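You operate a simulated robot arm through the tools that you are given. There is no shell and no other tool. Be economical: measure what you need, move in short steps, check, and stop when the job is done.

The job below is to be done with a simulated two-armed robot. You get a single attempt, and the scene is never put back.

## Task
Drain the drip leg into the cup, fit the spare gauge and open the air drop valve.
Fine: drain shut again before the gauge goes in, gauge home before the air; the cup stays under the spout; turn nothing else on. Set down upright: drain cup.

The check looks at the end state, three seconds after you hand in, the way a careful person would. Anything else that was tipped, shoved, dropped, spilled or broken makes it a failure.

## Robot
Two 7-joint arms with two-finger parallel grippers on one trunk, on a base that drives. Base frame: it is fixed to the floor where the robot stands at the start and does not move with it; the origin is under the middle of the robot, x ahead of it, y to its left, z up. Readings come in mm, rad, newtons and seconds.
The left shoulder is at the start at [50, 209, 1296], the right one opposite. With the tool pointing down near the work surface each hand reaches from about 280 to 920 mm from the robot's upright axis, wherever it stands, measured 20 degrees to its own side. Places, roughly: air blower valve [-7500, -1900, 500]; air drop valve [600, -600, 1200]; bowl drain valve [-4100, -5000, 200]; chiller switch [-800, 500, 700]; gauge port [600, -700, 800]; return valve [0, -1600, 1000]; shelf under the drip leg [600, -700, 400]; supply valve [-200, -1600, 1000]; test valve [-100, 800, 1100]; vent valve [400, -1600, 800]. Payload 4.4 kg a hand.
The tool frame of a hand sits at the grasp point between the pads (the TCP): z along the fingers, y along the line on which they close. The tips reach 23 mm beyond it. Largest opening 94 mm; finger width 38, thickness 10; the body of the gripper, 54 by 96 mm, starts 39 mm behind the TCP.
Orientation is that of the tool frame in the base frame, as a unit quaternion [x, y, z, w]. With the fingers straight down and closing along the base's y, the tool's x points along the base's -x, its y along +y and its z along -z.

## Interface
- The arms move only by the tool jog_arm. It takes "left_deltas", "right_deltas" or both (then of equal length, played together; a hand with none holds still); each is text: rows parted by semicolons, each of 7 numbers parted by spaces: the shift along the base's x, y, z in mm, then the turn, a rotation vector about the base's x, y, z in rad, then the finger opening in mm, from 0 to 94. In form: x y z rx ry rz jaw; .... A call has 1 to 12 rows; each row shifts and turns the commanded pose from where the row before left it. A row lasts 0.2 s, in which the tool goes at most 50 mm and 0.15 rad; a call with a longer step from one row to the next is refused whole, and so is a gripper value outside its range. Where a pose cannot be reached the arm comes as near as it can. A force on the tool above 40 N (or 10 N above the force at the start of the call, whichever is more), or a blocked arm, ends the call early, and 0.2 s more pass. Each finger travels about 108 mm/s and halts on what it meets, pressing with about 34 N; the grip force reading is that of the motor and also rises with nothing between the fingers. The clock runs only during rows and for 0.2 s after the last one: add rows that do not move to give the fingers time. It gives the time, the measured TCP pose, the force on the tool (base axes), the opening and the grip force at its end, in the units of the frame above (readings bear some noise), with the torque about the TCP (base axes, N m) and any sound that the robot's microphone picked up.
- Cameras (640 x 400 px; columns grow to the right, rows downward): "scene" is now at [143, 26.3, 1458.7]; the picture's right is [0.31, -0.95, 0.00], its down [-0.64, -0.21, -0.74] and it looks along [0.70, 0.23, -0.67] (base axes); focal length 214 px, centre (320, 200). "left" rides on the left gripper at [86, -16, -74] in its tool frame; the picture's right is [0.18, 0.98, 0.00], its down [-0.58, 0.11, -0.81] and it looks along [-0.79, 0.15, 0.59] (tool axes); focal length 243 px, centre (320, 200). "right" rides on the right gripper at [87, 16, -75] in its tool frame; the picture's right is [-0.18, 0.98, 0.00], its down [-0.58, -0.11, -0.81] and it looks along [-0.79, -0.15, 0.59] (tool axes); focal length 243 px, centre (320, 200). There is no depth. A picture from a camera that has moved, and an enlarged one, comes with that camera's place and axes in the base frame and with its lens.
- capture(camera): a new picture of that camera. It takes no simulated time.
- raise_lower(by): slides the trunk up (or, below 0, down) by that many mm; the arms and the scene camera ride with it, the base frame stays. It gives what a move gives, with no picture.
- base_move(legs): drives the robot by 1 to 6 legs, each [ahead, left, turn to the left] in mm, mm and rad, along the robot's own axes; the way and the turn of a leg run together, so that a leg with both is an arc; at most 1500 mm and 3.142 rad a leg. The arms and the cameras ride along, it lands a little off, and it stops where it bumps. It gives what a move gives.
- aim_head(pan, tilt): turns the head with the scene camera to pan (to the left, within 1.396 rad either way) and tilt (down, from -0.506 to 1.204), counted from straight ahead of the robot. It gives what a move gives.
- zoom(camera, box): a new picture of the part [left, top, right, bottom] of that camera's present view, enlarged. It takes no simulated time.
- finish_job(): hands the job in; it is judged then, once.

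Go step by step. Nothing tells you exact positions but the pictures and the camera data: compare them with the known pose of the tool, close in by small moves and look again before you grip or let go. The budget is 120 turns and 92 pictures, counting those below and the enlarged ones. Unless the task says otherwise, let go and move clear before handing in, and close with one line.

The tools are called after "Emit:" by a JSON object that holds its "op" and its "data". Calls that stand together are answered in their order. jog_arm: Moves the arms, as the interface text tells. Its arguments: {"type":"object","properties":{"left_deltas":{"type":"string"},"right_deltas":{"type":"string"}},"required":[]} The other tools are called the same way: raise_lower (by) slides the trunk up or down; base_move (legs) drives the base; aim_head (pan, tilt) turns the head that bears the scene camera; capture (camera) takes a picture; zoom (camera, box) takes an enlarged picture of a part of a camera's view; finish_job () hands the job in.

At the start:

```text
time_s: 0.0
left_tool_pos: [607.2, -32.0, 1466.0]
left_ee_rot: [0.001, 1.0, 0.0, -0.001]
left_wrist_force: [0.1, -0.3, -0.1]
left_moment: [-0.01, 0.04, -0.01]
left_finger_gap: 94.2
left_finger_force: 0.0
right_tool_pos: [393.7, -439.1, 1477.4]
right_ee_rot: [0.001, 1.0, 0.0, 0.0]
right_wrist_force: [-0.7, 0.1, -0.1]
right_moment: [0.01, -0.01, 0.02]
right_finger_gap: 94.1
right_finger_force: 0.0
trunk travel left (down, up): [-375.0, 188.0]
robot x, y, heading: [0.4, 1.3, 0.0]
head pan, tilt: [0.319, 0.737]
```

scene: 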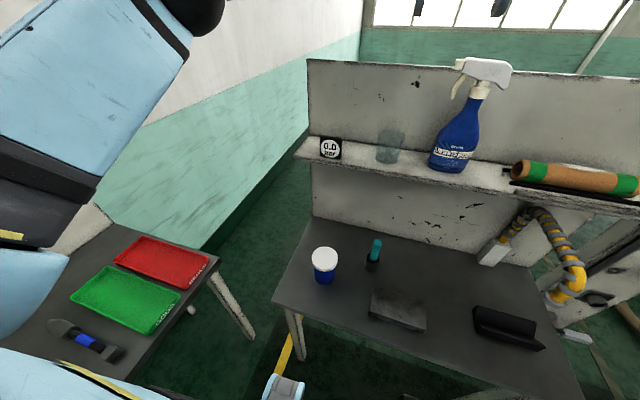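
right: 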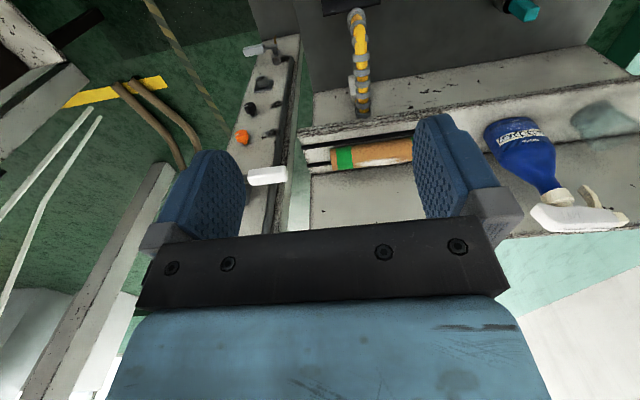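
left: 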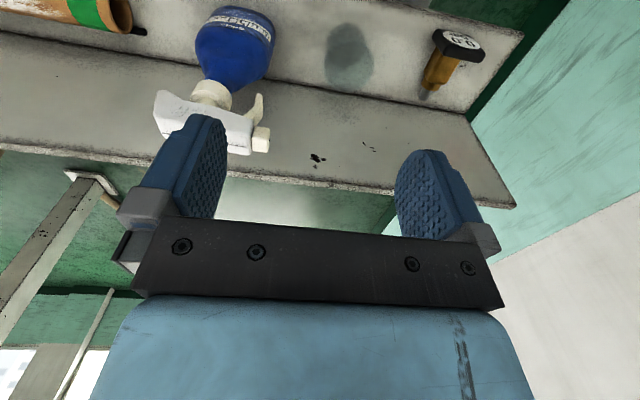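

I see a workbench with a shelf; the gauge (0.0 bar display) seems to lie on the shelf at the left. The drip leg should be to the right, so I turn the head there.

Emit:
{"op": "aim_head", "data": {"pan": -0.75, "tilt": 0.75}}

Emit:
{"op": "capture", "data": {"camera": "scene"}}

```text
time_s: 1.3
left_tool_pos: [606.7, -32.0, 1464.9]
left_ee_rot: [0.0, 1.0, 0.0, 0.0]
left_wrist_force: [0.7, 0.4, -0.1]
left_moment: [0.01, 0.03, -0.01]
left_finger_gap: 94.0
left_finger_force: 0.1
right_tool_pos: [393.8, -439.4, 1477.9]
right_ee_rot: [0.0, 1.0, 0.0, 0.0]
right_wrist_force: [-0.4, 0.8, 0.0]
right_moment: [0.0, 0.01, 0.01]
right_finger_gap: 93.9
right_finger_force: 0.0
trunk travel left (down, up): [-375.0, 188.0]
robot x, y, heading: [0.8, -0.2, 0.0]
head pan, tilt: [-0.75, 0.75]
```

```text
88 pictures are left
camera scene: at [124.4, -56.4, 1457.5], right [-0.68, -0.73, 0.0], down [-0.5, 0.46, -0.73], along [0.54, -0.5, -0.68], focal length 214 px, centre (320, 200)
```

scene: 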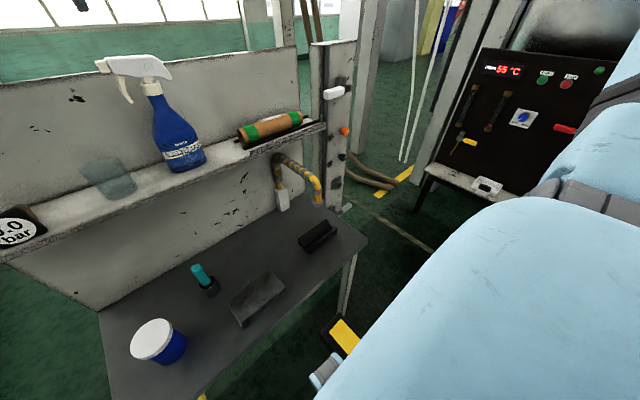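

The post at the right end of the bench carries a white lever, orange and black parts. I look closer.

Emit:
{"op": "zoom", "data": {"camera": "scene", "box": [240, 40, 440, 240]}}

Emit:
{"op": "zoom", "data": {"camera": "right", "box": [200, 20, 360, 220]}}

```text
2.00 times, centred on (340, 140) of scene
camera zoom: at [124.4, -56.4, 1457.5], right [-0.68, -0.73, 0.0], down [-0.5, 0.46, -0.73], along [0.54, -0.5, -0.68], focal length 429 px, centre (280, 320)
```

zoom: 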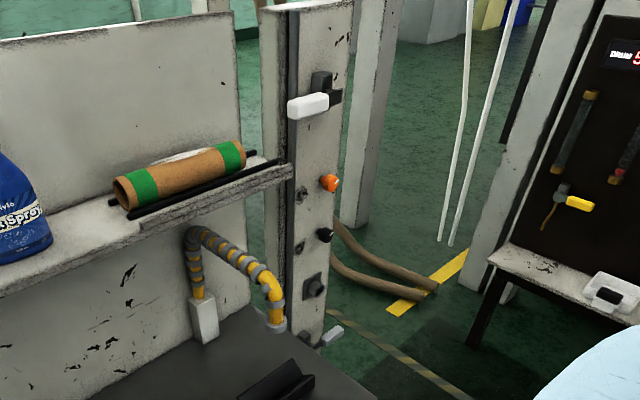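

```text
2.00 times, centred on (280, 120) of right
camera zoom: at [308.9, -422.6, 1552.3], right [0.19, 0.98, 0.0], down [0.58, -0.11, 0.81], along [0.79, -0.15, -0.59], focal length 485 px, centre (400, 360)
```

zoom: 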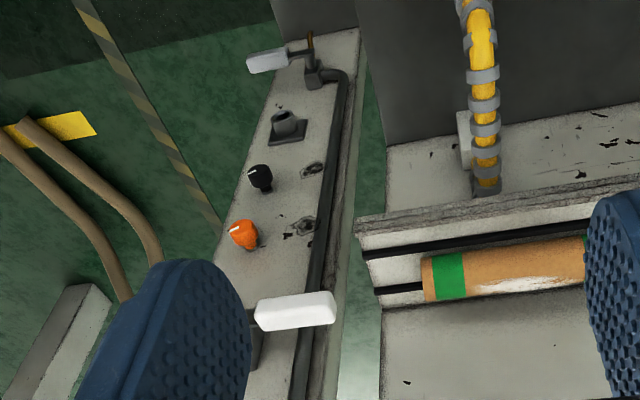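

The post holds, top to bottom: white lever (~[636,-590,1235]), orange and black knobs, square port (~[660,-665,820]), lower white lever (~[628,-716,640]). I check the floor before driving over for a straight view.

Emit:
{"op": "aim_head", "data": {"pan": -0.6, "tilt": 1.2}}

Emit:
{"op": "capture", "data": {"camera": "scene"}}

```text
time_s: 2.2
left_tool_pos: [607.7, -32.2, 1467.2]
left_ee_rot: [0.0, 1.0, 0.0, -0.001]
left_wrist_force: [-0.4, 0.4, -0.6]
left_moment: [0.0, -0.03, -0.02]
left_finger_gap: 93.8
left_finger_force: 0.1
right_tool_pos: [392.9, -438.8, 1477.5]
right_ee_rot: [0.001, 1.0, 0.0, 0.0]
right_wrist_force: [-0.3, -0.1, -0.4]
right_moment: [0.0, -0.01, -0.01]
right_finger_gap: 94.1
right_finger_force: 0.1
trunk travel left (down, up): [-375.0, 188.0]
robot x, y, heading: [-2.9, 3.2, -0.002]
head pan, tilt: [-0.6, 1.201]
```

```text
85 pictures are left
camera scene: at [109.9, -31.5, 1425.8], right [-0.57, -0.82, 0.0], down [-0.77, 0.53, -0.36], along [0.3, -0.21, -0.93], focal length 214 px, centre (320, 200)
```

scene: 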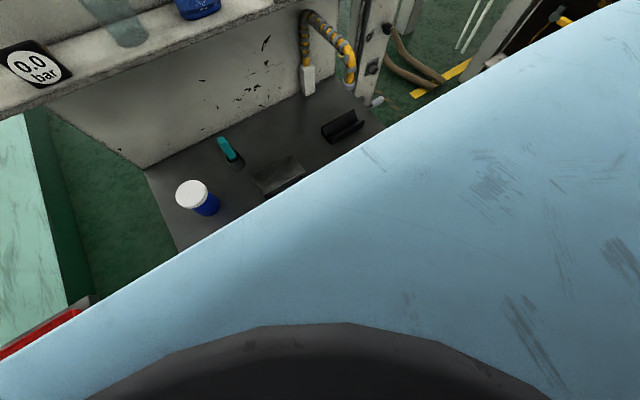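

The arm blocks the floor view; I back off a little and slide right to face the post.

Emit:
{"op": "base_move", "data": {"legs": [[-200, 0, 0], [0, -350, 0]]}}

Emit:
{"op": "aim_head", "data": {"pan": -0.4, "tilt": 0.75}}

Emit:
{"op": "capture", "data": {"camera": "scene"}}

Emit:
{"op": "capture", "data": {"camera": "right"}}

```text
time_s: 7.0
left_tool_pos: [408.6, -370.1, 1467.6]
left_ee_rot: [-0.002, 1.0, 0.0, 0.0]
left_wrist_force: [0.5, 0.6, -0.3]
left_moment: [0.01, 0.02, -0.03]
left_finger_gap: 93.9
left_finger_force: 0.1
right_tool_pos: [195.9, -777.4, 1478.6]
right_ee_rot: [-0.001, 1.0, 0.0, 0.0]
right_wrist_force: [-0.4, 0.1, 0.3]
right_moment: [0.0, -0.01, -0.01]
right_finger_gap: 93.8
right_finger_force: 0.1
trunk travel left (down, up): [-375.0, 188.0]
robot x, y, heading: [-198.0, -343.4, 0.005]
head pan, tilt: [-0.6, 1.201]
```

```text
time_s: 7.9
left_tool_pos: [407.8, -370.8, 1467.3]
left_ee_rot: [-0.002, 1.0, 0.0, 0.0]
left_wrist_force: [1.4, -0.1, 0.1]
left_moment: [0.0, 0.01, 0.0]
left_finger_gap: 94.0
left_finger_force: 0.0
right_tool_pos: [196.6, -780.4, 1478.5]
right_ee_rot: [-0.001, 1.0, 0.0, 0.0]
right_wrist_force: [-0.5, -0.3, -0.1]
right_moment: [0.04, 0.01, 0.02]
right_finger_gap: 94.1
right_finger_force: 0.1
trunk travel left (down, up): [-375.0, 188.0]
robot x, y, heading: [-196.1, -340.8, 0.007]
head pan, tilt: [-0.4, 0.75]
```

```text
84 pictures are left
camera scene: at [-58.7, -371.9, 1457.4], right [-0.39, -0.92, 0.0], down [-0.63, 0.26, -0.73], along [0.67, -0.28, -0.68], focal length 214 px, centre (320, 200)
```

scene: 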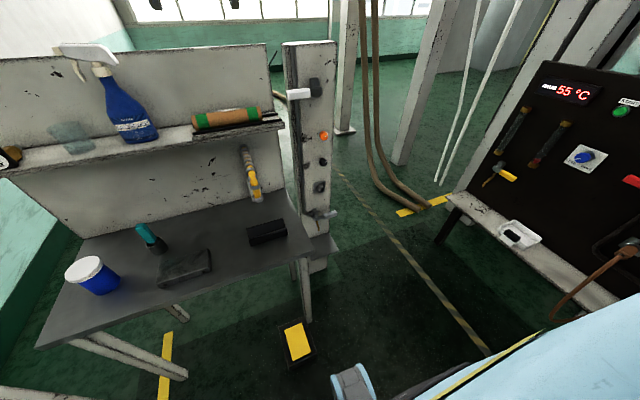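

```text
83 pictures are left
camera right: at [111.5, -761.7, 1552.4], right [0.18, 0.98, 0.0], down [0.58, -0.11, 0.81], along [0.79, -0.15, -0.59], focal length 243 px, centre (320, 200)
```

right: 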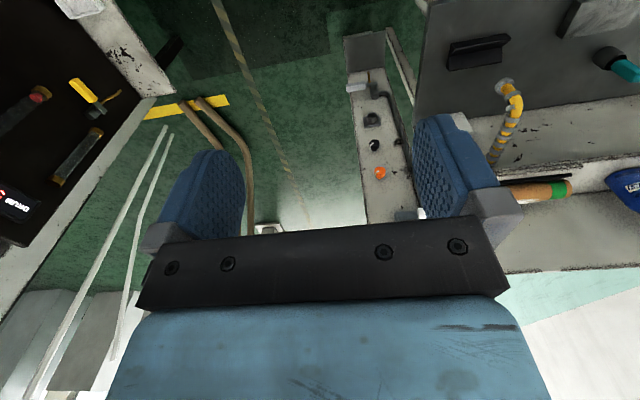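

Now I see the post with its shelf below and a pedal/block on the floor near [300,-366], which I must not hit. I zoom on the post.

Emit:
{"op": "zoom", "data": {"camera": "scene", "box": [240, 40, 390, 180]}}

Emit:
{"op": "zoom", "data": {"camera": "scene", "box": [260, 150, 380, 270]}}

Emit:
{"op": "zoom", "data": {"camera": "right", "box": [320, 10, 440, 130]}}

```text
2.86 times, centred on (315, 110) of scene
camera zoom: at [-58.7, -371.9, 1457.4], right [-0.39, -0.92, 0.0], down [-0.63, 0.26, -0.73], along [0.67, -0.28, -0.68], focal length 613 px, centre (334, 457)
```

zoom: 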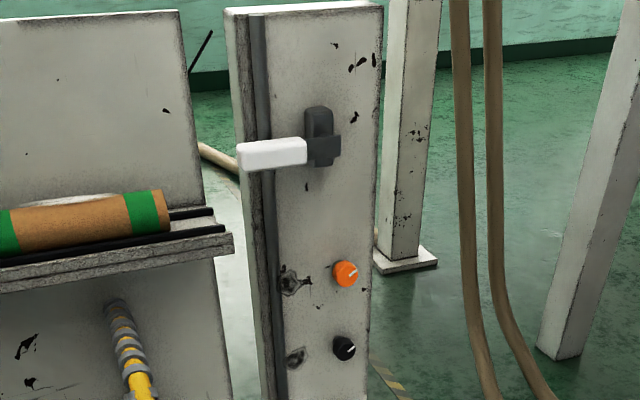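

```text
3.33 times, centred on (320, 210) of scene
camera zoom: at [-58.7, -371.9, 1457.4], right [-0.39, -0.92, 0.0], down [-0.63, 0.26, -0.73], along [0.67, -0.28, -0.68], focal length 715 px, centre (320, 167)
```

zoom: 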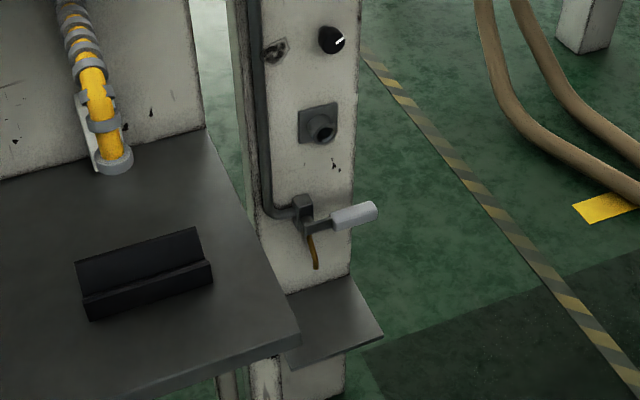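

```text
3.33 times, centred on (380, 70) of right
camera zoom: at [111.5, -761.7, 1552.4], right [0.18, 0.98, 0.0], down [0.58, -0.11, 0.81], along [0.79, -0.15, -0.59], focal length 809 px, centre (120, 633)
```

zoom: 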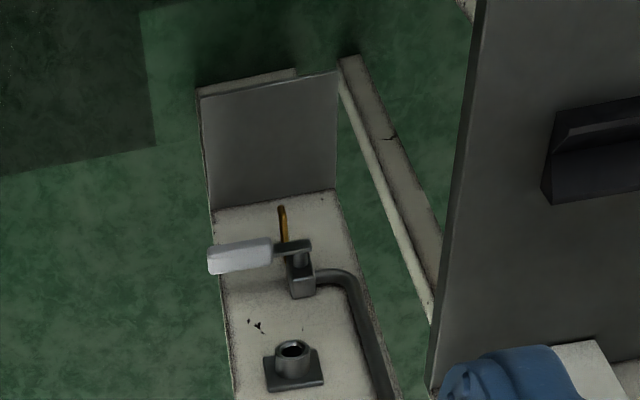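

The drain cup isn't on the shelf yet; the translucent cup on the upper bench shelf and the gauge beside it look like the ones. I look closer at them.

Emit:
{"op": "aim_head", "data": {"pan": 0.3, "tilt": 0.6}}

Emit:
{"op": "capture", "data": {"camera": "scene"}}

Emit:
{"op": "zoom", "data": {"camera": "left", "box": [0, 0, 640, 400]}}

```text
time_s: 8.9
left_tool_pos: [409.0, -370.9, 1467.7]
left_ee_rot: [0.0, 1.0, 0.001, 0.0]
left_wrist_force: [0.4, 0.3, 0.4]
left_moment: [-0.02, -0.01, 0.01]
left_finger_gap: 93.8
left_finger_force: 0.2
right_tool_pos: [196.7, -779.8, 1478.6]
right_ee_rot: [0.0, 1.0, 0.0, 0.0]
right_wrist_force: [0.5, 0.1, 0.4]
right_moment: [0.02, -0.01, 0.05]
right_finger_gap: 94.0
right_finger_force: 0.0
trunk travel left (down, up): [-375.0, 188.0]
robot x, y, heading: [-196.3, -342.8, 0.004]
head pan, tilt: [0.3, 0.6]
```

```text
79 pictures are left
camera scene: at [-50.7, -313.6, 1470.3], right [0.3, -0.95, 0.0], down [-0.54, -0.17, -0.82], along [0.79, 0.25, -0.57], focal length 214 px, centre (320, 200)
```

scene: 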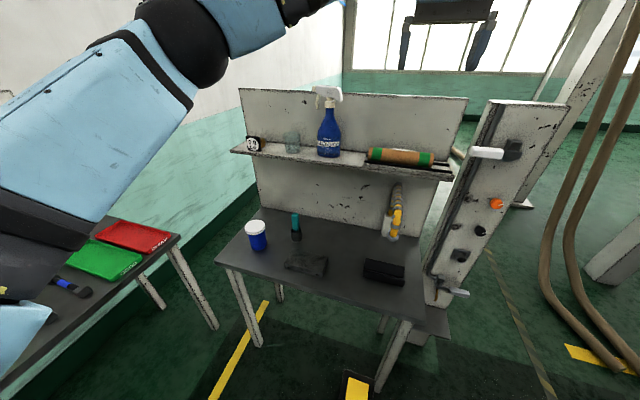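

```text
1.00 times, centred on (320, 200) of left (not enlarged: the box is as wide or as high as the picture)
camera zoom: at [321.7, -387.0, 1542.4], right [-0.19, 0.98, 0.0], down [0.58, 0.11, 0.81], along [0.79, 0.15, -0.59], focal length 243 px, centre (320, 200)
```

zoom: 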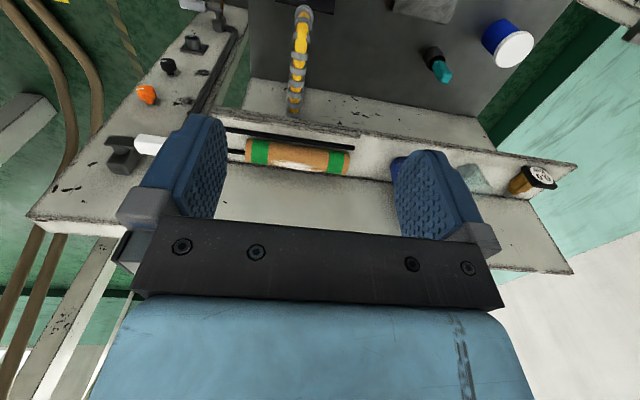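

Emit:
{"op": "zoom", "data": {"camera": "scene", "box": [230, 80, 350, 180]}}

Emit:
{"op": "zoom", "data": {"camera": "scene", "box": [230, 190, 430, 290]}}

```text
4.00 times, centred on (290, 130) of scene
camera zoom: at [-50.7, -313.6, 1470.3], right [0.3, -0.95, 0.0], down [-0.54, -0.17, -0.82], along [0.79, 0.25, -0.57], focal length 858 px, centre (440, 480)
```

zoom: 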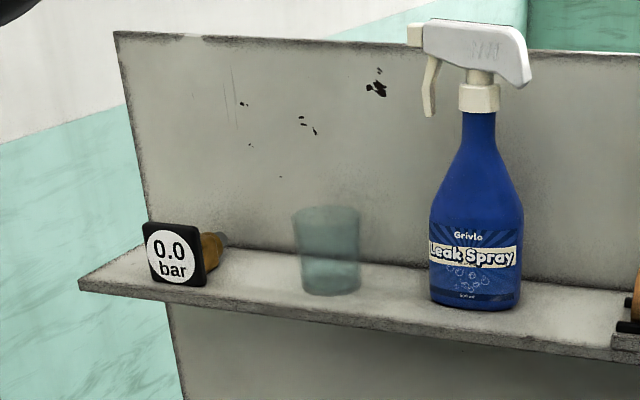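

```text
3.20 times, centred on (330, 240) of scene
camera zoom: at [-50.7, -313.6, 1470.3], right [0.3, -0.95, 0.0], down [-0.54, -0.17, -0.82], along [0.79, 0.25, -0.57], focal length 686 px, centre (288, 72)
```

zoom: 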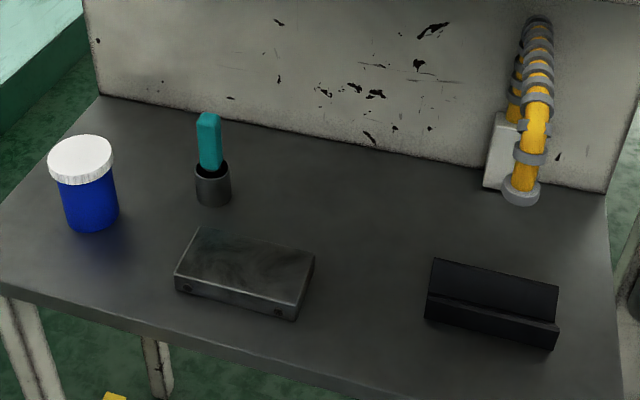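

The cup stands at about [640,11,1203] and the gauge's face at about [624,157,1187] with its stem to the rear. Both want a forward-pointing hand, best with the camera on top, so I test yawing both hands half round in free space.

Emit:
{"op": "jog_arm", "data": {"right_deltas": "0 0 0 0 0 -0.15 94;0 0 0 0 0 -0.15 94;0 0 0 0 0 -0.15 94;0 0 0 0 0 -0.15 94;0 0 0 0 0 -0.15 94;0 0 0 0 0 -0.15 94;0 0 0 0 0 -0.15 94;0 0 0 0 0 -0.15 94;0 0 0 0 0 -0.15 94;0 0 0 0 0 -0.15 94;0 0 0 0 0 -0.15 94;0 0 0 0 0 -0.15 94", "left_deltas": "0 30 0 0 0 0.15 94;0 30 0 0 0 0.15 94;0 30 0 0 0 0.15 94;0 30 0 0 0 0.15 94;0 30 0 0 0 0.15 94;0 30 0 0 0 0.15 94;0 30 0 0 0 0.15 94;0 30 0 0 0 0.15 94;0 30 0 0 0 0.15 94;0 0 0 0 0 0.15 94;0 0 0 0 0 0.15 94;0 0 0 0 0 0.15 94"}}

```text
time_s: 11.5
left_tool_pos: [407.8, -100.0, 1467.8]
left_ee_rot: [0.785, -0.62, 0.001, 0.001]
left_wrist_force: [0.6, -0.1, -0.5]
left_moment: [-0.02, 0.03, -0.04]
left_finger_gap: 94.0
left_finger_force: 0.1
right_tool_pos: [196.1, -778.9, 1477.9]
right_ee_rot: [0.783, 0.622, 0.0, 0.0]
right_wrist_force: [1.1, -0.3, 0.0]
right_moment: [0.02, 0.0, -0.02]
right_finger_gap: 93.9
right_finger_force: 0.1
trunk travel left (down, up): [-375.0, 188.0]
robot x, y, heading: [-196.0, -342.4, 0.005]
head pan, tilt: [0.3, 0.6]
```

Both follow; I finish the yaw.

Emit:
{"op": "jog_arm", "data": {"right_deltas": "0 0 0 0 0 -0.149 94;0 0 0 0 0 -0.149 94;0 0 0 0 0 -0.149 94;0 0 0 0 0 -0.149 94;0 0 0 0 0 -0.149 94;0 0 0 0 0 -0.149 94;0 0 0 0 0 -0.149 94;0 0 0 0 0 -0.149 94;0 0 0 0 0 -0.149 94", "left_deltas": "0 0 0 0 0 0.149 94;0 0 0 0 0 0.149 94;0 0 0 0 0 0.149 94;0 0 0 0 0 0.149 94;0 0 0 0 0 0.149 94;0 0 0 0 0 0.149 94;0 0 0 0 0 0.149 94;0 0 0 0 0 0.149 94;0 0 0 0 0 0.149 94"}}

```text
time_s: 13.5
left_tool_pos: [408.7, -100.0, 1466.9]
left_ee_rot: [1.0, 0.003, 0.0, 0.0]
left_wrist_force: [0.1, 1.2, 0.4]
left_moment: [-0.01, -0.04, 0.02]
left_finger_gap: 94.1
left_finger_force: 0.0
right_tool_pos: [196.1, -778.0, 1478.7]
right_ee_rot: [1.0, 0.001, 0.0, 0.0]
right_wrist_force: [0.0, 0.7, -0.6]
right_moment: [0.01, -0.03, -0.02]
right_finger_gap: 93.8
right_finger_force: 0.0
trunk travel left (down, up): [-375.0, 188.0]
robot x, y, heading: [-199.2, -340.5, 0.006]
head pan, tilt: [0.3, 0.6]
```

The flip works. Now I pitch both hands to point ahead, lowering a little.

Emit:
{"op": "jog_arm", "data": {"right_deltas": "0 10 -15 0 -0.1428 0 94;0 10 -15 0 -0.1428 0 94;0 10 -15 0 -0.1428 0 94;0 10 -15 0 -0.1428 0 94;0 10 -15 0 -0.1428 0 94;0 10 -15 0 -0.1428 0 94;0 10 -15 0 -0.1428 0 94;0 10 -15 0 -0.1428 0 94;0 10 -15 0 -0.1428 0 94;0 10 -15 0 -0.1428 0 94;0 10 -15 0 -0.1428 0 94", "left_deltas": "-20 0 -15 0 -0.1428 0 94;-20 0 -15 0 -0.1428 0 94;-20 0 -15 0 -0.1428 0 94;-20 0 -15 0 -0.1428 0 94;-20 0 -15 0 -0.1428 0 94;-20 0 -15 0 -0.1428 0 94;-20 0 -15 0 -0.1428 0 94;-20 0 -15 0 -0.1428 0 94;0 0 -15 0 -0.1428 0 94;0 0 -15 0 -0.1428 0 94;0 0 -15 0 -0.1428 0 94"}}

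```text
time_s: 15.9
left_tool_pos: [292.7, -119.2, 1333.6]
left_ee_rot: [0.747, -0.006, 0.665, 0.003]
left_wrist_force: [-0.4, -0.2, 0.3]
left_moment: [0.0, 0.04, 0.0]
left_finger_gap: 94.3
left_finger_force: 0.1
left hand out of reach, approached as far as the arm can: row 8, 9, 10, 11
right_tool_pos: [284.8, -704.9, 1366.7]
right_ee_rot: [0.723, -0.001, 0.69, 0.001]
right_wrist_force: [0.5, -0.1, -0.1]
right_moment: [0.02, -0.05, 0.04]
right_finger_gap: 93.9
right_finger_force: 0.2
right hand out of reach, approached as far as the arm can: row 7, 8, 9, 10, 11
trunk travel left (down, up): [-375.0, 188.0]
robot x, y, heading: [-200.2, -338.0, 0.002]
head pan, tilt: [0.3, 0.6]
```

Nearly there but too near the body; I reach forward a bit to ease it.

Emit:
{"op": "jog_arm", "data": {"right_deltas": "40 0 0 0 0 0 94;40 0 0 0 0 0 94;40 0 0 0 0 0 94;0 0 0 0 0 0 94", "left_deltas": "40 0 0 0 0 0 94;40 0 0 0 0 0 94;40 0 0 0 0 0 94;0 0 0 0 0 0 94"}}

```text
time_s: 16.9
left_tool_pos: [415.0, -117.2, 1330.5]
left_ee_rot: [0.748, -0.008, 0.664, 0.005]
left_wrist_force: [0.7, 0.0, 0.0]
left_moment: [0.0, 0.0, 0.03]
left_finger_gap: 94.0
left_finger_force: 0.0
right_tool_pos: [380.8, -687.7, 1366.5]
right_ee_rot: [0.721, 0.017, 0.692, -0.008]
right_wrist_force: [-0.2, -1.1, -0.2]
right_moment: [-0.03, -0.02, 0.03]
right_finger_gap: 94.1
right_finger_force: 0.0
right hand out of reach, approached as far as the arm can: row 1
trunk travel left (down, up): [-375.0, 188.0]
robot x, y, heading: [-196.2, -342.6, -0.001]
head pan, tilt: [0.3, 0.6]
```

I level both hands and drive left to stand before the cup and gauge.

Emit:
{"op": "jog_arm", "data": {"right_deltas": "0 0 0 0.013 -0.041 -0.035 94;0 0 0 0 0 0 94", "left_deltas": "0 0 0 -0.004 -0.119 0.018 94;0 0 0 0 0 0 94"}}

Emit:
{"op": "base_move", "data": {"legs": [[0, 420, 0]]}}

Emit:
{"op": "capture", "data": {"camera": "left"}}

Emit:
{"op": "capture", "data": {"camera": "right"}}

```text
time_s: 17.5
left_tool_pos: [413.4, -115.5, 1330.6]
left_ee_rot: [0.747, -0.008, 0.664, 0.005]
left_wrist_force: [0.0, -0.8, 0.1]
left_moment: [0.03, -0.02, -0.01]
left_finger_gap: 94.0
left_finger_force: 0.0
left hand out of reach, approached as far as the arm can: row 1
right_tool_pos: [374.5, -688.5, 1383.3]
right_ee_rot: [0.71, 0.001, 0.704, 0.0]
right_wrist_force: [-0.6, -0.2, 0.0]
right_moment: [0.01, 0.02, 0.0]
right_finger_gap: 94.2
right_finger_force: 0.0
right hand out of reach, approached as far as the arm can: row 1
trunk travel left (down, up): [-375.0, 188.0]
robot x, y, heading: [-199.8, -337.0, 0.005]
head pan, tilt: [0.3, 0.6]
```

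```text
time_s: 21.8
left_tool_pos: [415.7, 302.0, 1329.8]
left_ee_rot: [0.748, -0.009, 0.664, 0.007]
left_wrist_force: [0.3, 0.1, -0.4]
left_moment: [0.02, -0.02, 0.03]
left_finger_gap: 94.1
left_finger_force: 0.0
right_tool_pos: [373.1, -270.3, 1384.3]
right_ee_rot: [0.71, -0.001, 0.704, 0.002]
right_wrist_force: [0.2, -0.1, -0.1]
right_moment: [-0.03, -0.02, -0.03]
right_finger_gap: 94.2
right_finger_force: 0.1
trunk travel left (down, up): [-375.0, 188.0]
robot x, y, heading: [-203.5, 81.9, -0.002]
head pan, tilt: [0.3, 0.6]
```

```text
75 pictures are left
camera left: at [351.7, 320.2, 1426.0], right [0.0, -0.98, 0.18], down [-0.87, -0.09, -0.48], along [0.49, -0.16, -0.86], focal length 243 px, centre (320, 200)
```

left: 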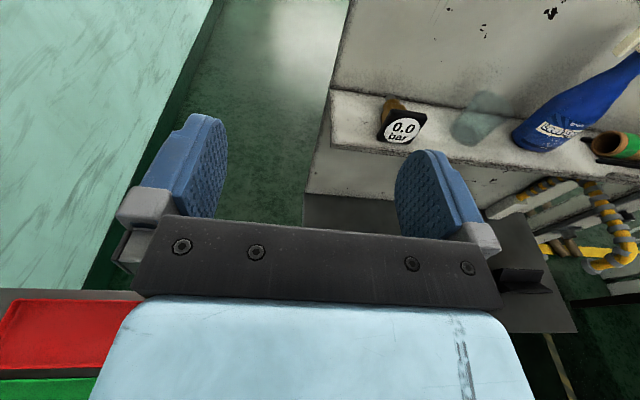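

```text
74 pictures are left
camera right: at [300.7, -285.4, 1470.0], right [-0.01, -0.98, -0.18], down [-0.81, 0.11, -0.57], along [0.59, 0.14, -0.8], focal length 243 px, centre (320, 200)
```

right: 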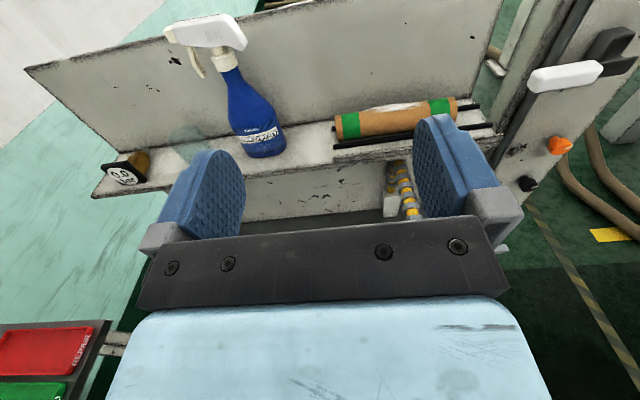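

I zoom on the gauge and cup from the left hand.

Emit:
{"op": "zoom", "data": {"camera": "left", "box": [310, 70, 550, 190]}}

Emit:
{"op": "zoom", "data": {"camera": "right", "box": [80, 90, 240, 210]}}

```text
2.67 times, centred on (430, 130) of left
camera zoom: at [351.7, 320.2, 1426.0], right [0.0, -0.98, 0.18], down [-0.87, -0.09, -0.48], along [0.49, -0.16, -0.86], focal length 647 px, centre (27, 387)
```

zoom: 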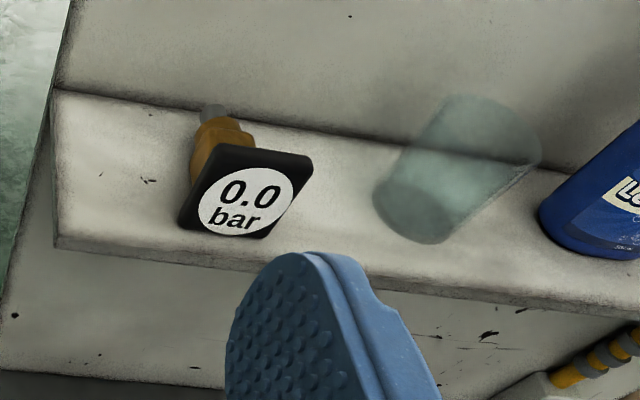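

```text
3.33 times, centred on (160, 150) of right
camera zoom: at [300.7, -285.4, 1470.0], right [-0.01, -0.98, -0.18], down [-0.81, 0.11, -0.57], along [0.59, 0.14, -0.8], focal length 809 px, centre (853, 367)
```

zoom: 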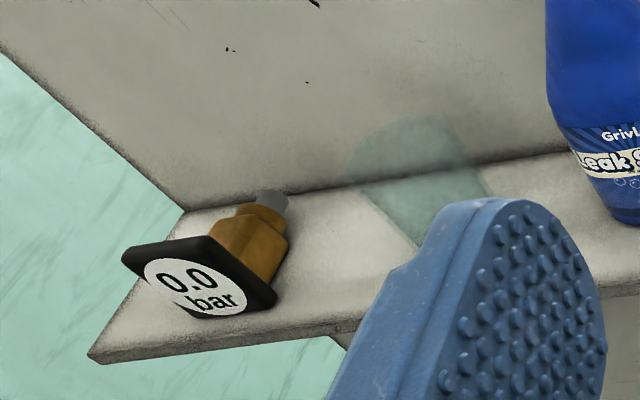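

Gauge: face centre about [621,154,1189], stem end about [707,155,1175], pointing back and slightly down. I bring the open left hand in front of it.

Emit:
{"op": "jog_arm", "data": {"left_deltas": "15 -37 -27 0 0 0 94;15 -37 -27 0 0 0 94;15 -37 -27 0 0 0 94;15 -37 -27 0 0 0 94;15 0 -27 0 0 0 94;0 0 0 0 0 0 94"}}

Emit:
{"op": "capture", "data": {"camera": "left"}}

```text
time_s: 23.2
left_tool_pos: [491.4, 155.9, 1192.4]
left_ee_rot: [0.747, -0.009, 0.665, 0.007]
left_wrist_force: [0.6, -0.3, -0.1]
left_moment: [0.01, 0.02, 0.01]
left_finger_gap: 94.0
left_finger_force: 0.0
right_tool_pos: [373.2, -269.6, 1384.7]
right_ee_rot: [0.71, 0.0, 0.704, 0.001]
right_wrist_force: [0.0, -0.1, -0.5]
right_moment: [-0.02, 0.0, -0.01]
right_finger_gap: 94.0
right_finger_force: 0.1
trunk travel left (down, up): [-375.0, 188.0]
robot x, y, heading: [-197.5, 78.5, -0.004]
head pan, tilt: [0.3, 0.6]
```

```text
71 pictures are left
camera left: at [427.6, 173.4, 1288.4], right [0.0, -0.98, 0.18], down [-0.87, -0.09, -0.48], along [0.49, -0.16, -0.86], focal length 243 px, centre (320, 200)
```

left: 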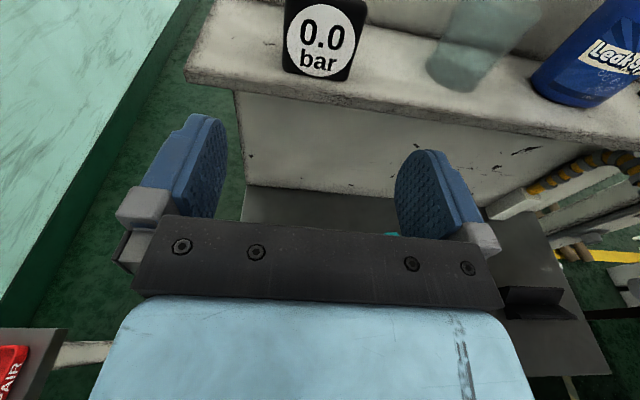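

Lined up: face centre [621,153,1189]. I advance around the plate.

Emit:
{"op": "jog_arm", "data": {"left_deltas": "26 -1 0 0 0 0 94;26 -1 0 0 0 0 94;26 0 0 0 0 0 94;26 0 0 0 0 0 94;26 0 0 0 0 0 94;0 0 0 0 0 0 94"}}

Emit:
{"op": "capture", "data": {"camera": "left"}}

```text
time_s: 24.6
left_tool_pos: [619.9, 151.8, 1195.1]
left_ee_rot: [0.747, -0.009, 0.665, 0.007]
left_wrist_force: [0.4, 0.1, 0.0]
left_moment: [0.01, 0.02, 0.01]
left_finger_gap: 94.0
left_finger_force: 0.1
right_tool_pos: [372.9, -270.4, 1383.5]
right_ee_rot: [0.709, -0.002, 0.705, 0.002]
right_wrist_force: [-0.7, -0.1, 0.5]
right_moment: [0.01, -0.03, -0.01]
right_finger_gap: 93.8
right_finger_force: 0.0
trunk travel left (down, up): [-375.0, 188.0]
robot x, y, heading: [-197.2, 78.9, -0.002]
head pan, tilt: [0.3, 0.6]
```

```text
70 pictures are left
camera left: at [556.8, 169.9, 1290.7], right [0.0, -0.98, 0.18], down [-0.87, -0.09, -0.48], along [0.49, -0.16, -0.86], focal length 243 px, centre (320, 200)
```

left: 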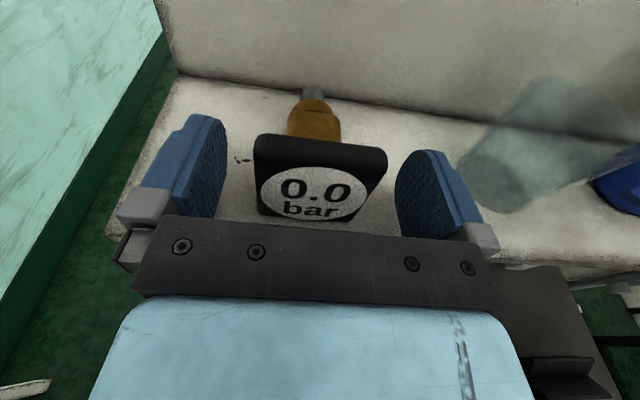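

The plate sits between the pads at the grasp point. I close.

Emit:
{"op": "jog_arm", "data": {"left_deltas": "2 1 -1 0 0 0 60;0 0 0 0 0 0 40;0 0 0 0 0 0 30;0 0 0 0 0 0 30;0 0 0 0 0 0 30"}}

Emit:
{"op": "capture", "data": {"camera": "left"}}

```text
time_s: 25.8
left_tool_pos: [622.1, 153.5, 1194.3]
left_ee_rot: [0.748, -0.009, 0.664, 0.007]
left_wrist_force: [0.3, -0.5, -0.1]
left_moment: [-0.04, 0.06, 0.0]
left_finger_gap: 55.6
left_finger_force: 34.0
right_tool_pos: [372.9, -269.6, 1383.6]
right_ee_rot: [0.71, 0.0, 0.704, 0.002]
right_wrist_force: [0.7, 0.5, 0.1]
right_moment: [0.0, -0.01, -0.02]
right_finger_gap: 94.2
right_finger_force: 0.0
trunk travel left (down, up): [-375.0, 188.0]
robot x, y, heading: [-199.2, 81.0, -0.007]
head pan, tilt: [0.3, 0.6]
```

```text
69 pictures are left
camera left: at [558.3, 170.9, 1289.5], right [0.0, -0.98, 0.18], down [-0.87, -0.09, -0.48], along [0.49, -0.16, -0.86], focal length 243 px, centre (320, 200)
```

left: 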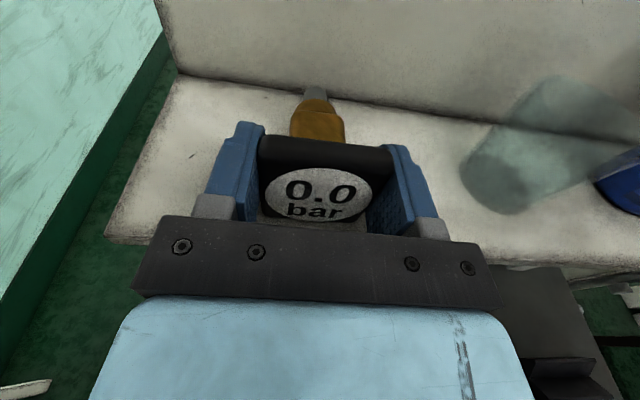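

Gripped at 55.6 mm. I lift and draw back to the left.

Emit:
{"op": "jog_arm", "data": {"left_deltas": "0 0 15 0 0 0 30;0 0 25 0 0 0 30;0 0 30 0 0 0 30;-30 0 30 0 0 0 30;-40 15 10 0 0 0 30;-40 30 0 0 0 0 30;-40 30 0 0 0 0 30;-40 30 0 0 0 0 30;0 30 0 0 0 0 30;0 0 0 0 0 0 30"}}

Emit:
{"op": "capture", "data": {"camera": "left"}}

Emit:
{"op": "capture", "data": {"camera": "scene"}}

```text
time_s: 28.0
left_tool_pos: [434.1, 288.1, 1303.1]
left_ee_rot: [0.75, -0.006, 0.662, 0.005]
left_wrist_force: [0.9, -0.1, -1.6]
left_moment: [0.01, 0.02, -0.05]
left_finger_gap: 55.6
left_finger_force: 33.8
right_tool_pos: [375.1, -266.9, 1382.8]
right_ee_rot: [0.711, 0.0, 0.703, 0.003]
right_wrist_force: [0.4, 1.2, 0.2]
right_moment: [0.01, -0.03, -0.04]
right_finger_gap: 94.2
right_finger_force: 0.2
trunk travel left (down, up): [-375.0, 188.0]
robot x, y, heading: [-197.2, 84.4, -0.001]
head pan, tilt: [0.3, 0.6]
```

```text
68 pictures are left
camera left: at [370.6, 306.5, 1399.1], right [0.01, -0.98, 0.18], down [-0.87, -0.09, -0.48], along [0.48, -0.16, -0.86], focal length 243 px, centre (320, 200)
```

left: 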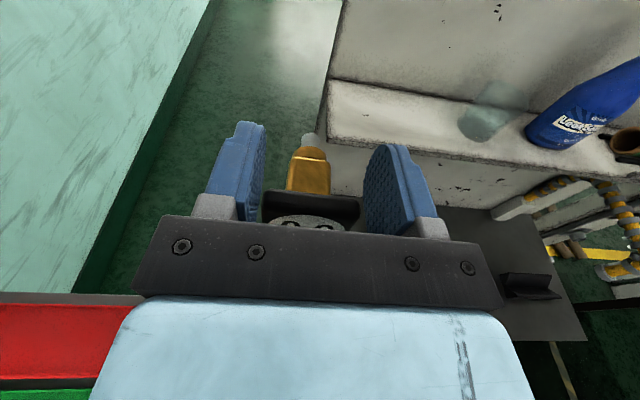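

```text
67 pictures are left
camera scene: at [-49.0, 109.8, 1470.1], right [0.29, -0.96, 0.0], down [-0.54, -0.17, -0.82], along [0.79, 0.24, -0.57], focal length 214 px, centre (320, 200)
```

scene: 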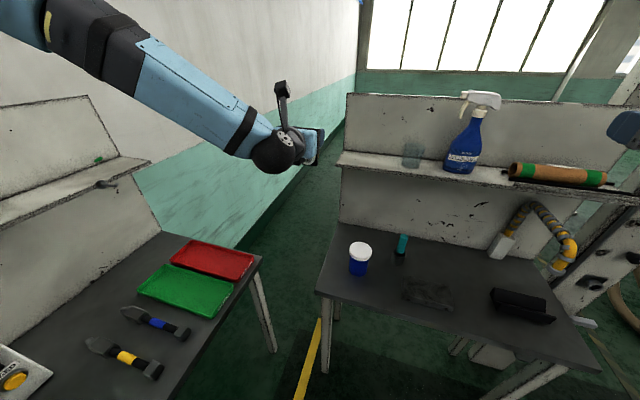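

The gauge seems to have shifted a bit in the grip. I zoom to check.

Emit:
{"op": "zoom", "data": {"camera": "left", "box": [200, 100, 440, 260]}}

Emit:
{"op": "zoom", "data": {"camera": "scene", "box": [250, 70, 350, 180]}}

Emit:
{"op": "capture", "data": {"camera": "right"}}

```text
2.50 times, centred on (320, 180) of left
camera zoom: at [370.6, 306.5, 1399.1], right [0.01, -0.98, 0.18], down [-0.87, -0.09, -0.48], along [0.48, -0.16, -0.86], focal length 606 px, centre (320, 250)
```

zoom: 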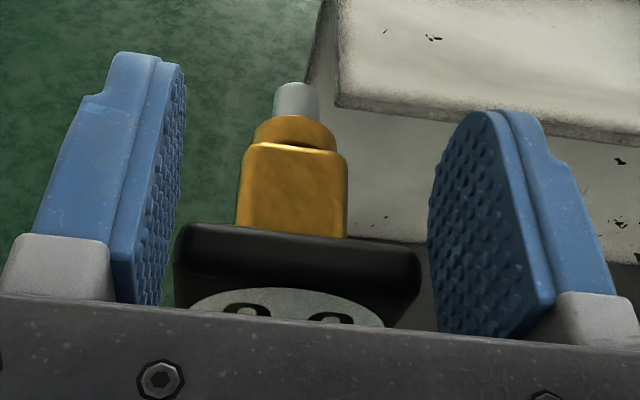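

```text
3.64 times, centred on (300, 125) of scene
camera zoom: at [-49.0, 109.8, 1470.1], right [0.29, -0.96, 0.0], down [-0.54, -0.17, -0.82], along [0.79, 0.24, -0.57], focal length 780 px, centre (393, 473)
```

zoom: 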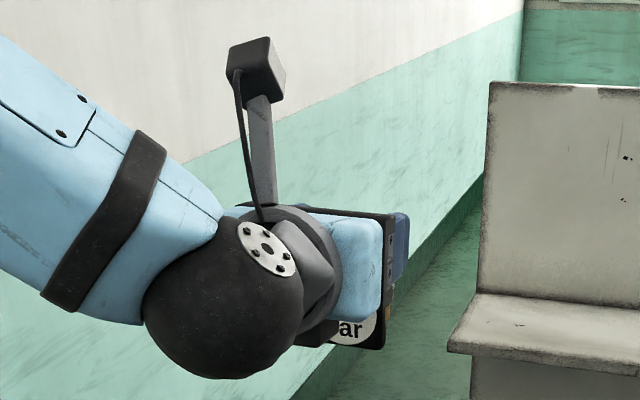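

```text
64 pictures are left
camera right: at [302.2, -283.1, 1470.0], right [-0.01, -0.98, -0.18], down [-0.81, 0.11, -0.57], along [0.58, 0.14, -0.8], focal length 243 px, centre (320, 200)
```

right: 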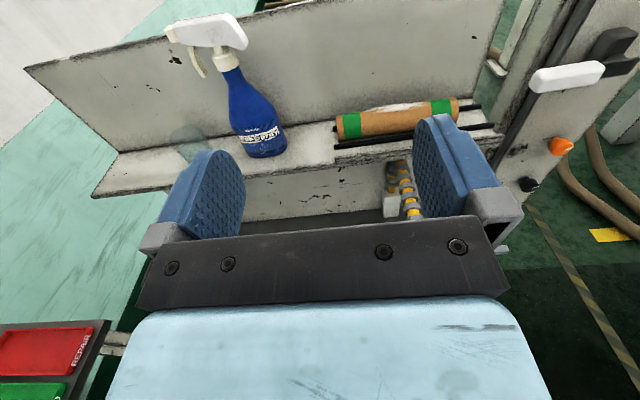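

The gauge has slid down in the pads and hangs by its top edge. I start rolling the hand so the lower finger will carry it, and check whether it still creeps.

Emit:
{"op": "jog_arm", "data": {"left_deltas": "0 0 0 0.14 0 0 10"}}

Emit:
{"op": "zoom", "data": {"camera": "left", "box": [200, 100, 440, 260]}}

```text
time_s: 28.4
left_tool_pos: [433.0, 287.1, 1304.9]
left_ee_rot: [0.746, -0.056, 0.662, -0.045]
left_wrist_force: [0.1, 0.2, 0.1]
left_moment: [-0.01, 0.03, 0.0]
left_finger_gap: 55.6
left_finger_force: 34.2
right_tool_pos: [373.0, -271.4, 1383.9]
right_ee_rot: [0.709, -0.002, 0.705, 0.003]
right_wrist_force: [0.2, 1.0, 0.8]
right_moment: [0.03, 0.0, 0.0]
right_finger_gap: 94.2
right_finger_force: 0.0
trunk travel left (down, up): [-375.0, 188.0]
robot x, y, heading: [-203.4, 84.9, -0.0]
head pan, tilt: [0.3, 0.6]
```

```text
2.50 times, centred on (320, 180) of left
camera zoom: at [369.1, 291.9, 1401.0], right [0.0, -1.0, 0.04], down [-0.87, -0.02, -0.49], along [0.49, -0.04, -0.87], focal length 606 px, centre (320, 250)
```

zoom: 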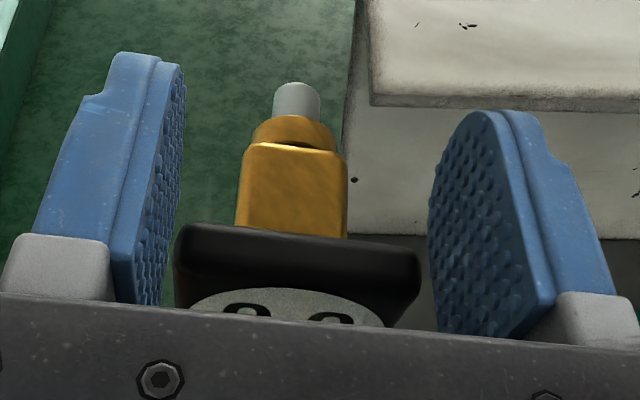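

It's rigid now, not creeping. I carry it back above its old spot on the shelf, where the right camera can see it from the side, to measure and re-grip.

Emit:
{"op": "jog_arm", "data": {"left_deltas": "0 -15 0 -0.14 0 0 10;10 -30 0 0 0 0 10;25 -30 0 0 0 0 10;30 -30 0 0 0 0 10;30 -20 0 0 0 0 10;30 -8 0 0 0 0 10;30 0 0 0 0 0 10;20 0 0 0 0 0 10;0 0 0 0 0 0 10"}}

Emit:
{"op": "capture", "data": {"camera": "right"}}

Emit:
{"op": "zoom", "data": {"camera": "right", "box": [40, 100, 200, 220]}}

```text
time_s: 30.4
left_tool_pos: [607.6, 157.0, 1304.3]
left_ee_rot: [0.748, -0.009, 0.664, 0.007]
left_wrist_force: [-0.7, -0.4, -1.1]
left_moment: [0.0, 0.05, 0.03]
left_finger_gap: 55.6
left_finger_force: 34.1
right_tool_pos: [372.2, -270.1, 1383.1]
right_ee_rot: [0.71, -0.001, 0.704, 0.002]
right_wrist_force: [0.5, 0.7, 0.9]
right_moment: [0.04, -0.01, -0.01]
right_finger_gap: 93.9
right_finger_force: 0.1
trunk travel left (down, up): [-375.0, 188.0]
robot x, y, heading: [-198.4, 81.3, -0.0]
head pan, tilt: [0.3, 0.6]
```

```text
62 pictures are left
camera right: at [300.4, -285.2, 1470.2], right [-0.01, -0.98, -0.18], down [-0.81, 0.11, -0.58], along [0.59, 0.14, -0.8], focal length 243 px, centre (320, 200)
```

right: 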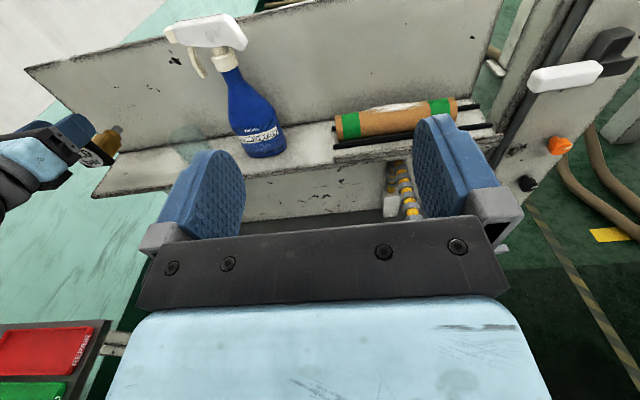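

```text
3.33 times, centred on (120, 160) of right
camera zoom: at [300.4, -285.2, 1470.2], right [-0.01, -0.98, -0.18], down [-0.81, 0.11, -0.58], along [0.59, 0.14, -0.8], focal length 809 px, centre (987, 333)
```

zoom: 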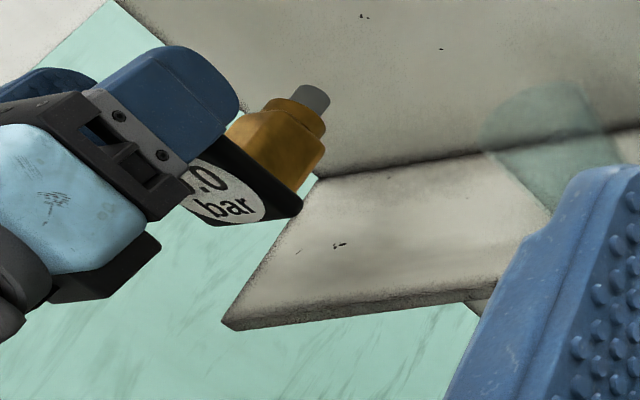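

It hangs by its top edge, bottom about 71–75 mm below the TCP. I lower it gently onto the shelf, feeling for contact.

Emit:
{"op": "jog_arm", "data": {"left_deltas": "4 0 -20 0 0 0 10;4 0 -20 0 0 0 10;0 0 -12 0 0 0 10;0 0 -6 0 0 0 10;0 0 -3 0 0 0 10;0 0 0 0 0 0 10"}}

Emit:
{"op": "zoom", "data": {"camera": "right", "box": [40, 100, 200, 220]}}

```text
time_s: 31.8
left_tool_pos: [615.3, 156.5, 1243.8]
left_ee_rot: [0.747, -0.009, 0.664, 0.006]
left_wrist_force: [0.5, 0.1, -0.9]
left_moment: [-0.01, 0.04, -0.02]
left_finger_gap: 55.5
left_finger_force: 33.4
right_tool_pos: [373.5, -269.8, 1382.8]
right_ee_rot: [0.71, 0.0, 0.704, 0.001]
right_wrist_force: [0.6, -0.2, 0.4]
right_moment: [0.0, 0.0, 0.02]
right_finger_gap: 94.0
right_finger_force: 0.1
trunk travel left (down, up): [-375.0, 188.0]
robot x, y, heading: [-202.8, 82.1, -0.003]
head pan, tilt: [0.3, 0.6]
```

```text
3.33 times, centred on (120, 160) of right
camera zoom: at [300.8, -285.3, 1470.0], right [-0.01, -0.98, -0.18], down [-0.81, 0.11, -0.57], along [0.59, 0.14, -0.8], focal length 809 px, centre (987, 333)
```

zoom: 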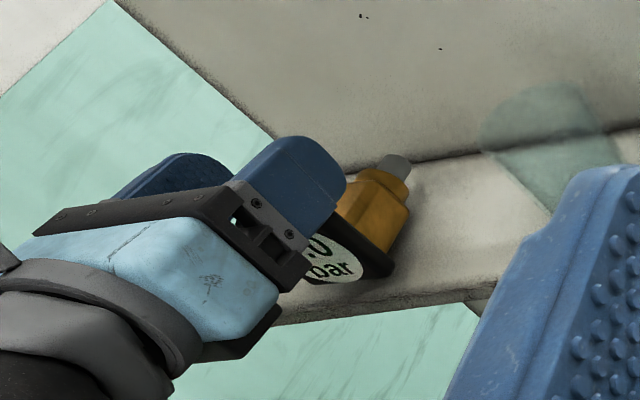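

The stem end is about at shelf level already. I lower in 2 mm steps and watch force.

Emit:
{"op": "jog_arm", "data": {"left_deltas": "0 0 -2 0 0 0 10;0 0 -2 0 0 0 10;0 0 0 0 0 0 10"}}

Emit:
{"op": "jog_arm", "data": {"left_deltas": "0 0 -2 0 0 0 10;0 0 -2 0 0 0 10;0 0 0 0 0 0 10"}}

Emit:
{"op": "zoom", "data": {"camera": "right", "box": [70, 120, 190, 210]}}

```text
time_s: 32.6
left_tool_pos: [616.5, 154.1, 1239.4]
left_ee_rot: [0.748, -0.009, 0.664, 0.007]
left_wrist_force: [0.9, 0.1, -0.8]
left_moment: [-0.04, 0.04, 0.01]
left_finger_gap: 55.7
left_finger_force: 33.4
right_tool_pos: [373.4, -269.3, 1382.8]
right_ee_rot: [0.711, -0.001, 0.704, 0.002]
right_wrist_force: [-0.3, 0.2, -0.4]
right_moment: [0.0, 0.02, -0.01]
right_finger_gap: 93.8
right_finger_force: 0.1
trunk travel left (down, up): [-375.0, 188.0]
robot x, y, heading: [-198.7, 82.5, -0.005]
head pan, tilt: [0.3, 0.6]
```

```text
time_s: 33.4
left_tool_pos: [615.4, 155.0, 1236.5]
left_ee_rot: [0.747, -0.009, 0.665, 0.007]
left_wrist_force: [2.3, -1.1, 4.5]
left_moment: [-0.1, -0.07, 0.0]
left_finger_gap: 55.3
left_finger_force: 33.6
right_tool_pos: [372.6, -269.6, 1382.9]
right_ee_rot: [0.71, -0.001, 0.705, 0.002]
right_wrist_force: [1.1, -0.2, -0.2]
right_moment: [-0.01, -0.03, 0.02]
right_finger_gap: 94.0
right_finger_force: 0.2
trunk travel left (down, up): [-375.0, 188.0]
robot x, y, heading: [-197.1, 81.5, -0.004]
head pan, tilt: [0.3, 0.6]
```

```text
4.44 times, centred on (130, 165) of right
camera zoom: at [300.2, -285.6, 1470.3], right [-0.01, -0.98, -0.18], down [-0.81, 0.11, -0.58], along [0.59, 0.14, -0.8], focal length 1078 px, centre (1164, 356)
```

zoom: 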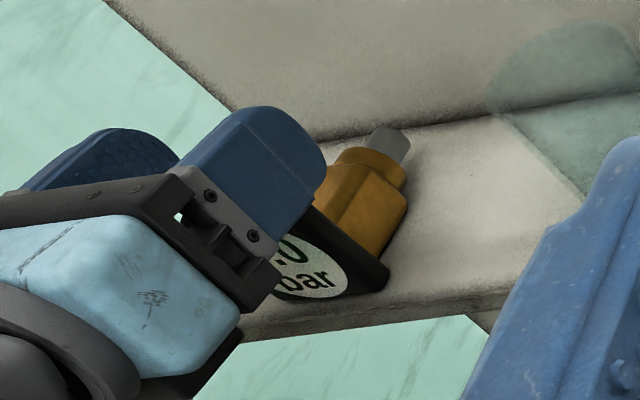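

Contact felt (4.5 N). I open, lower the hand to the plate's mid height and look.

Emit:
{"op": "jog_arm", "data": {"left_deltas": "0 0 0 0 0 0 66;0 0 0 0 0 0 80;0 0 0 0 0 0 94;0 0 0 0 0 0 94"}}

Emit:
{"op": "zoom", "data": {"camera": "right", "box": [70, 120, 190, 210]}}

Emit:
{"op": "capture", "data": {"camera": "left"}}

```text
time_s: 34.4
left_tool_pos: [616.0, 155.9, 1234.6]
left_ee_rot: [0.748, -0.01, 0.663, 0.008]
left_wrist_force: [0.4, -0.2, 0.2]
left_moment: [0.05, 0.0, -0.01]
left_finger_gap: 94.1
left_finger_force: 0.1
right_tool_pos: [373.4, -269.7, 1383.0]
right_ee_rot: [0.71, -0.002, 0.704, 0.003]
right_wrist_force: [-1.1, 0.2, 1.1]
right_moment: [0.0, -0.01, -0.01]
right_finger_gap: 94.1
right_finger_force: 0.0
trunk travel left (down, up): [-375.0, 188.0]
robot x, y, heading: [-195.7, 77.7, -0.003]
head pan, tilt: [0.3, 0.6]
```

```text
4.44 times, centred on (130, 165) of right
camera zoom: at [300.6, -285.3, 1470.0], right [-0.01, -0.98, -0.18], down [-0.81, 0.11, -0.58], along [0.59, 0.14, -0.8], focal length 1078 px, centre (1164, 356)
```

zoom: 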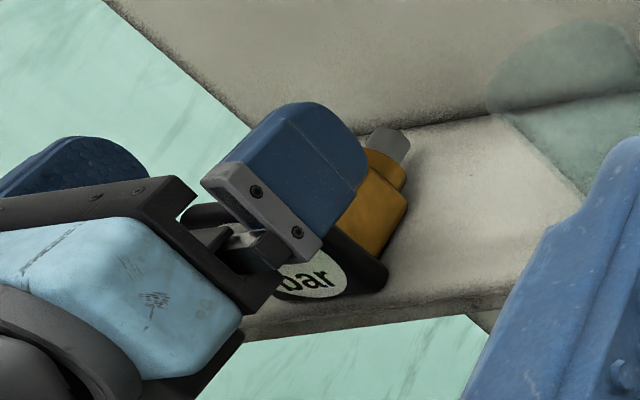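

```text
57 pictures are left
camera left: at [551.6, 173.1, 1331.1], right [0.0, -0.98, 0.18], down [-0.87, -0.09, -0.48], along [0.49, -0.16, -0.86], focal length 243 px, centre (320, 200)
```

left: 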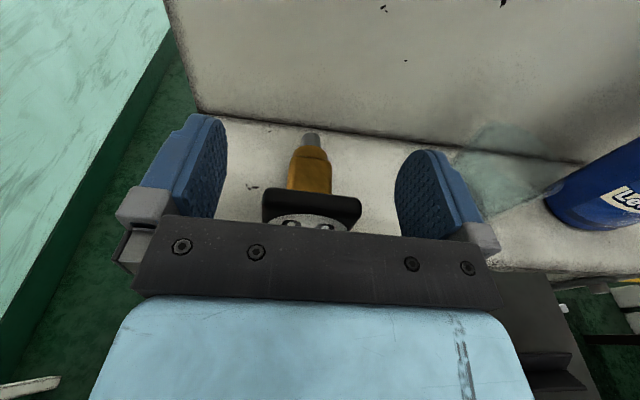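

It stands undisturbed. I lower around it again to grip at mid height.

Emit:
{"op": "jog_arm", "data": {"left_deltas": "0 -1 -15 0 0 0 94;0 -1 -15 0 0 0 94;4 0 -11 0 0 0 94;0 0 0 0 0 0 94"}}

Emit:
{"op": "capture", "data": {"camera": "left"}}

```text
time_s: 35.4
left_tool_pos: [620.5, 154.2, 1193.4]
left_ee_rot: [0.748, -0.01, 0.664, 0.008]
left_wrist_force: [1.4, 0.0, 0.0]
left_moment: [0.05, 0.01, -0.02]
left_finger_gap: 93.9
left_finger_force: 0.1
right_tool_pos: [373.8, -270.4, 1384.1]
right_ee_rot: [0.71, 0.0, 0.704, 0.002]
right_wrist_force: [0.0, -0.5, 1.0]
right_moment: [0.01, -0.02, 0.02]
right_finger_gap: 94.0
right_finger_force: 0.0
trunk travel left (down, up): [-375.0, 188.0]
robot x, y, heading: [-197.9, 82.8, -0.006]
head pan, tilt: [0.3, 0.6]
```

```text
56 pictures are left
camera left: at [556.2, 171.1, 1289.7], right [0.0, -0.98, 0.18], down [-0.87, -0.09, -0.48], along [0.49, -0.16, -0.86], focal length 243 px, centre (320, 200)
```

left: 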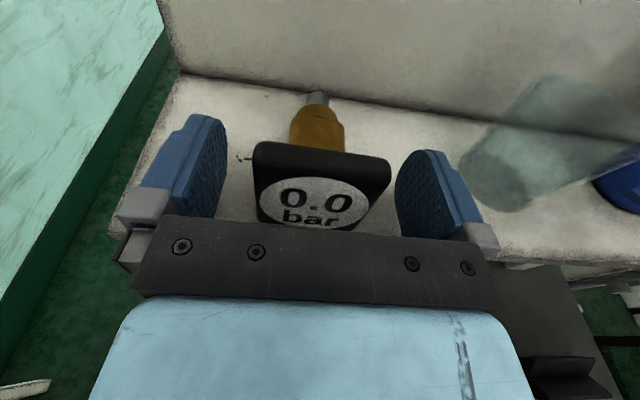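

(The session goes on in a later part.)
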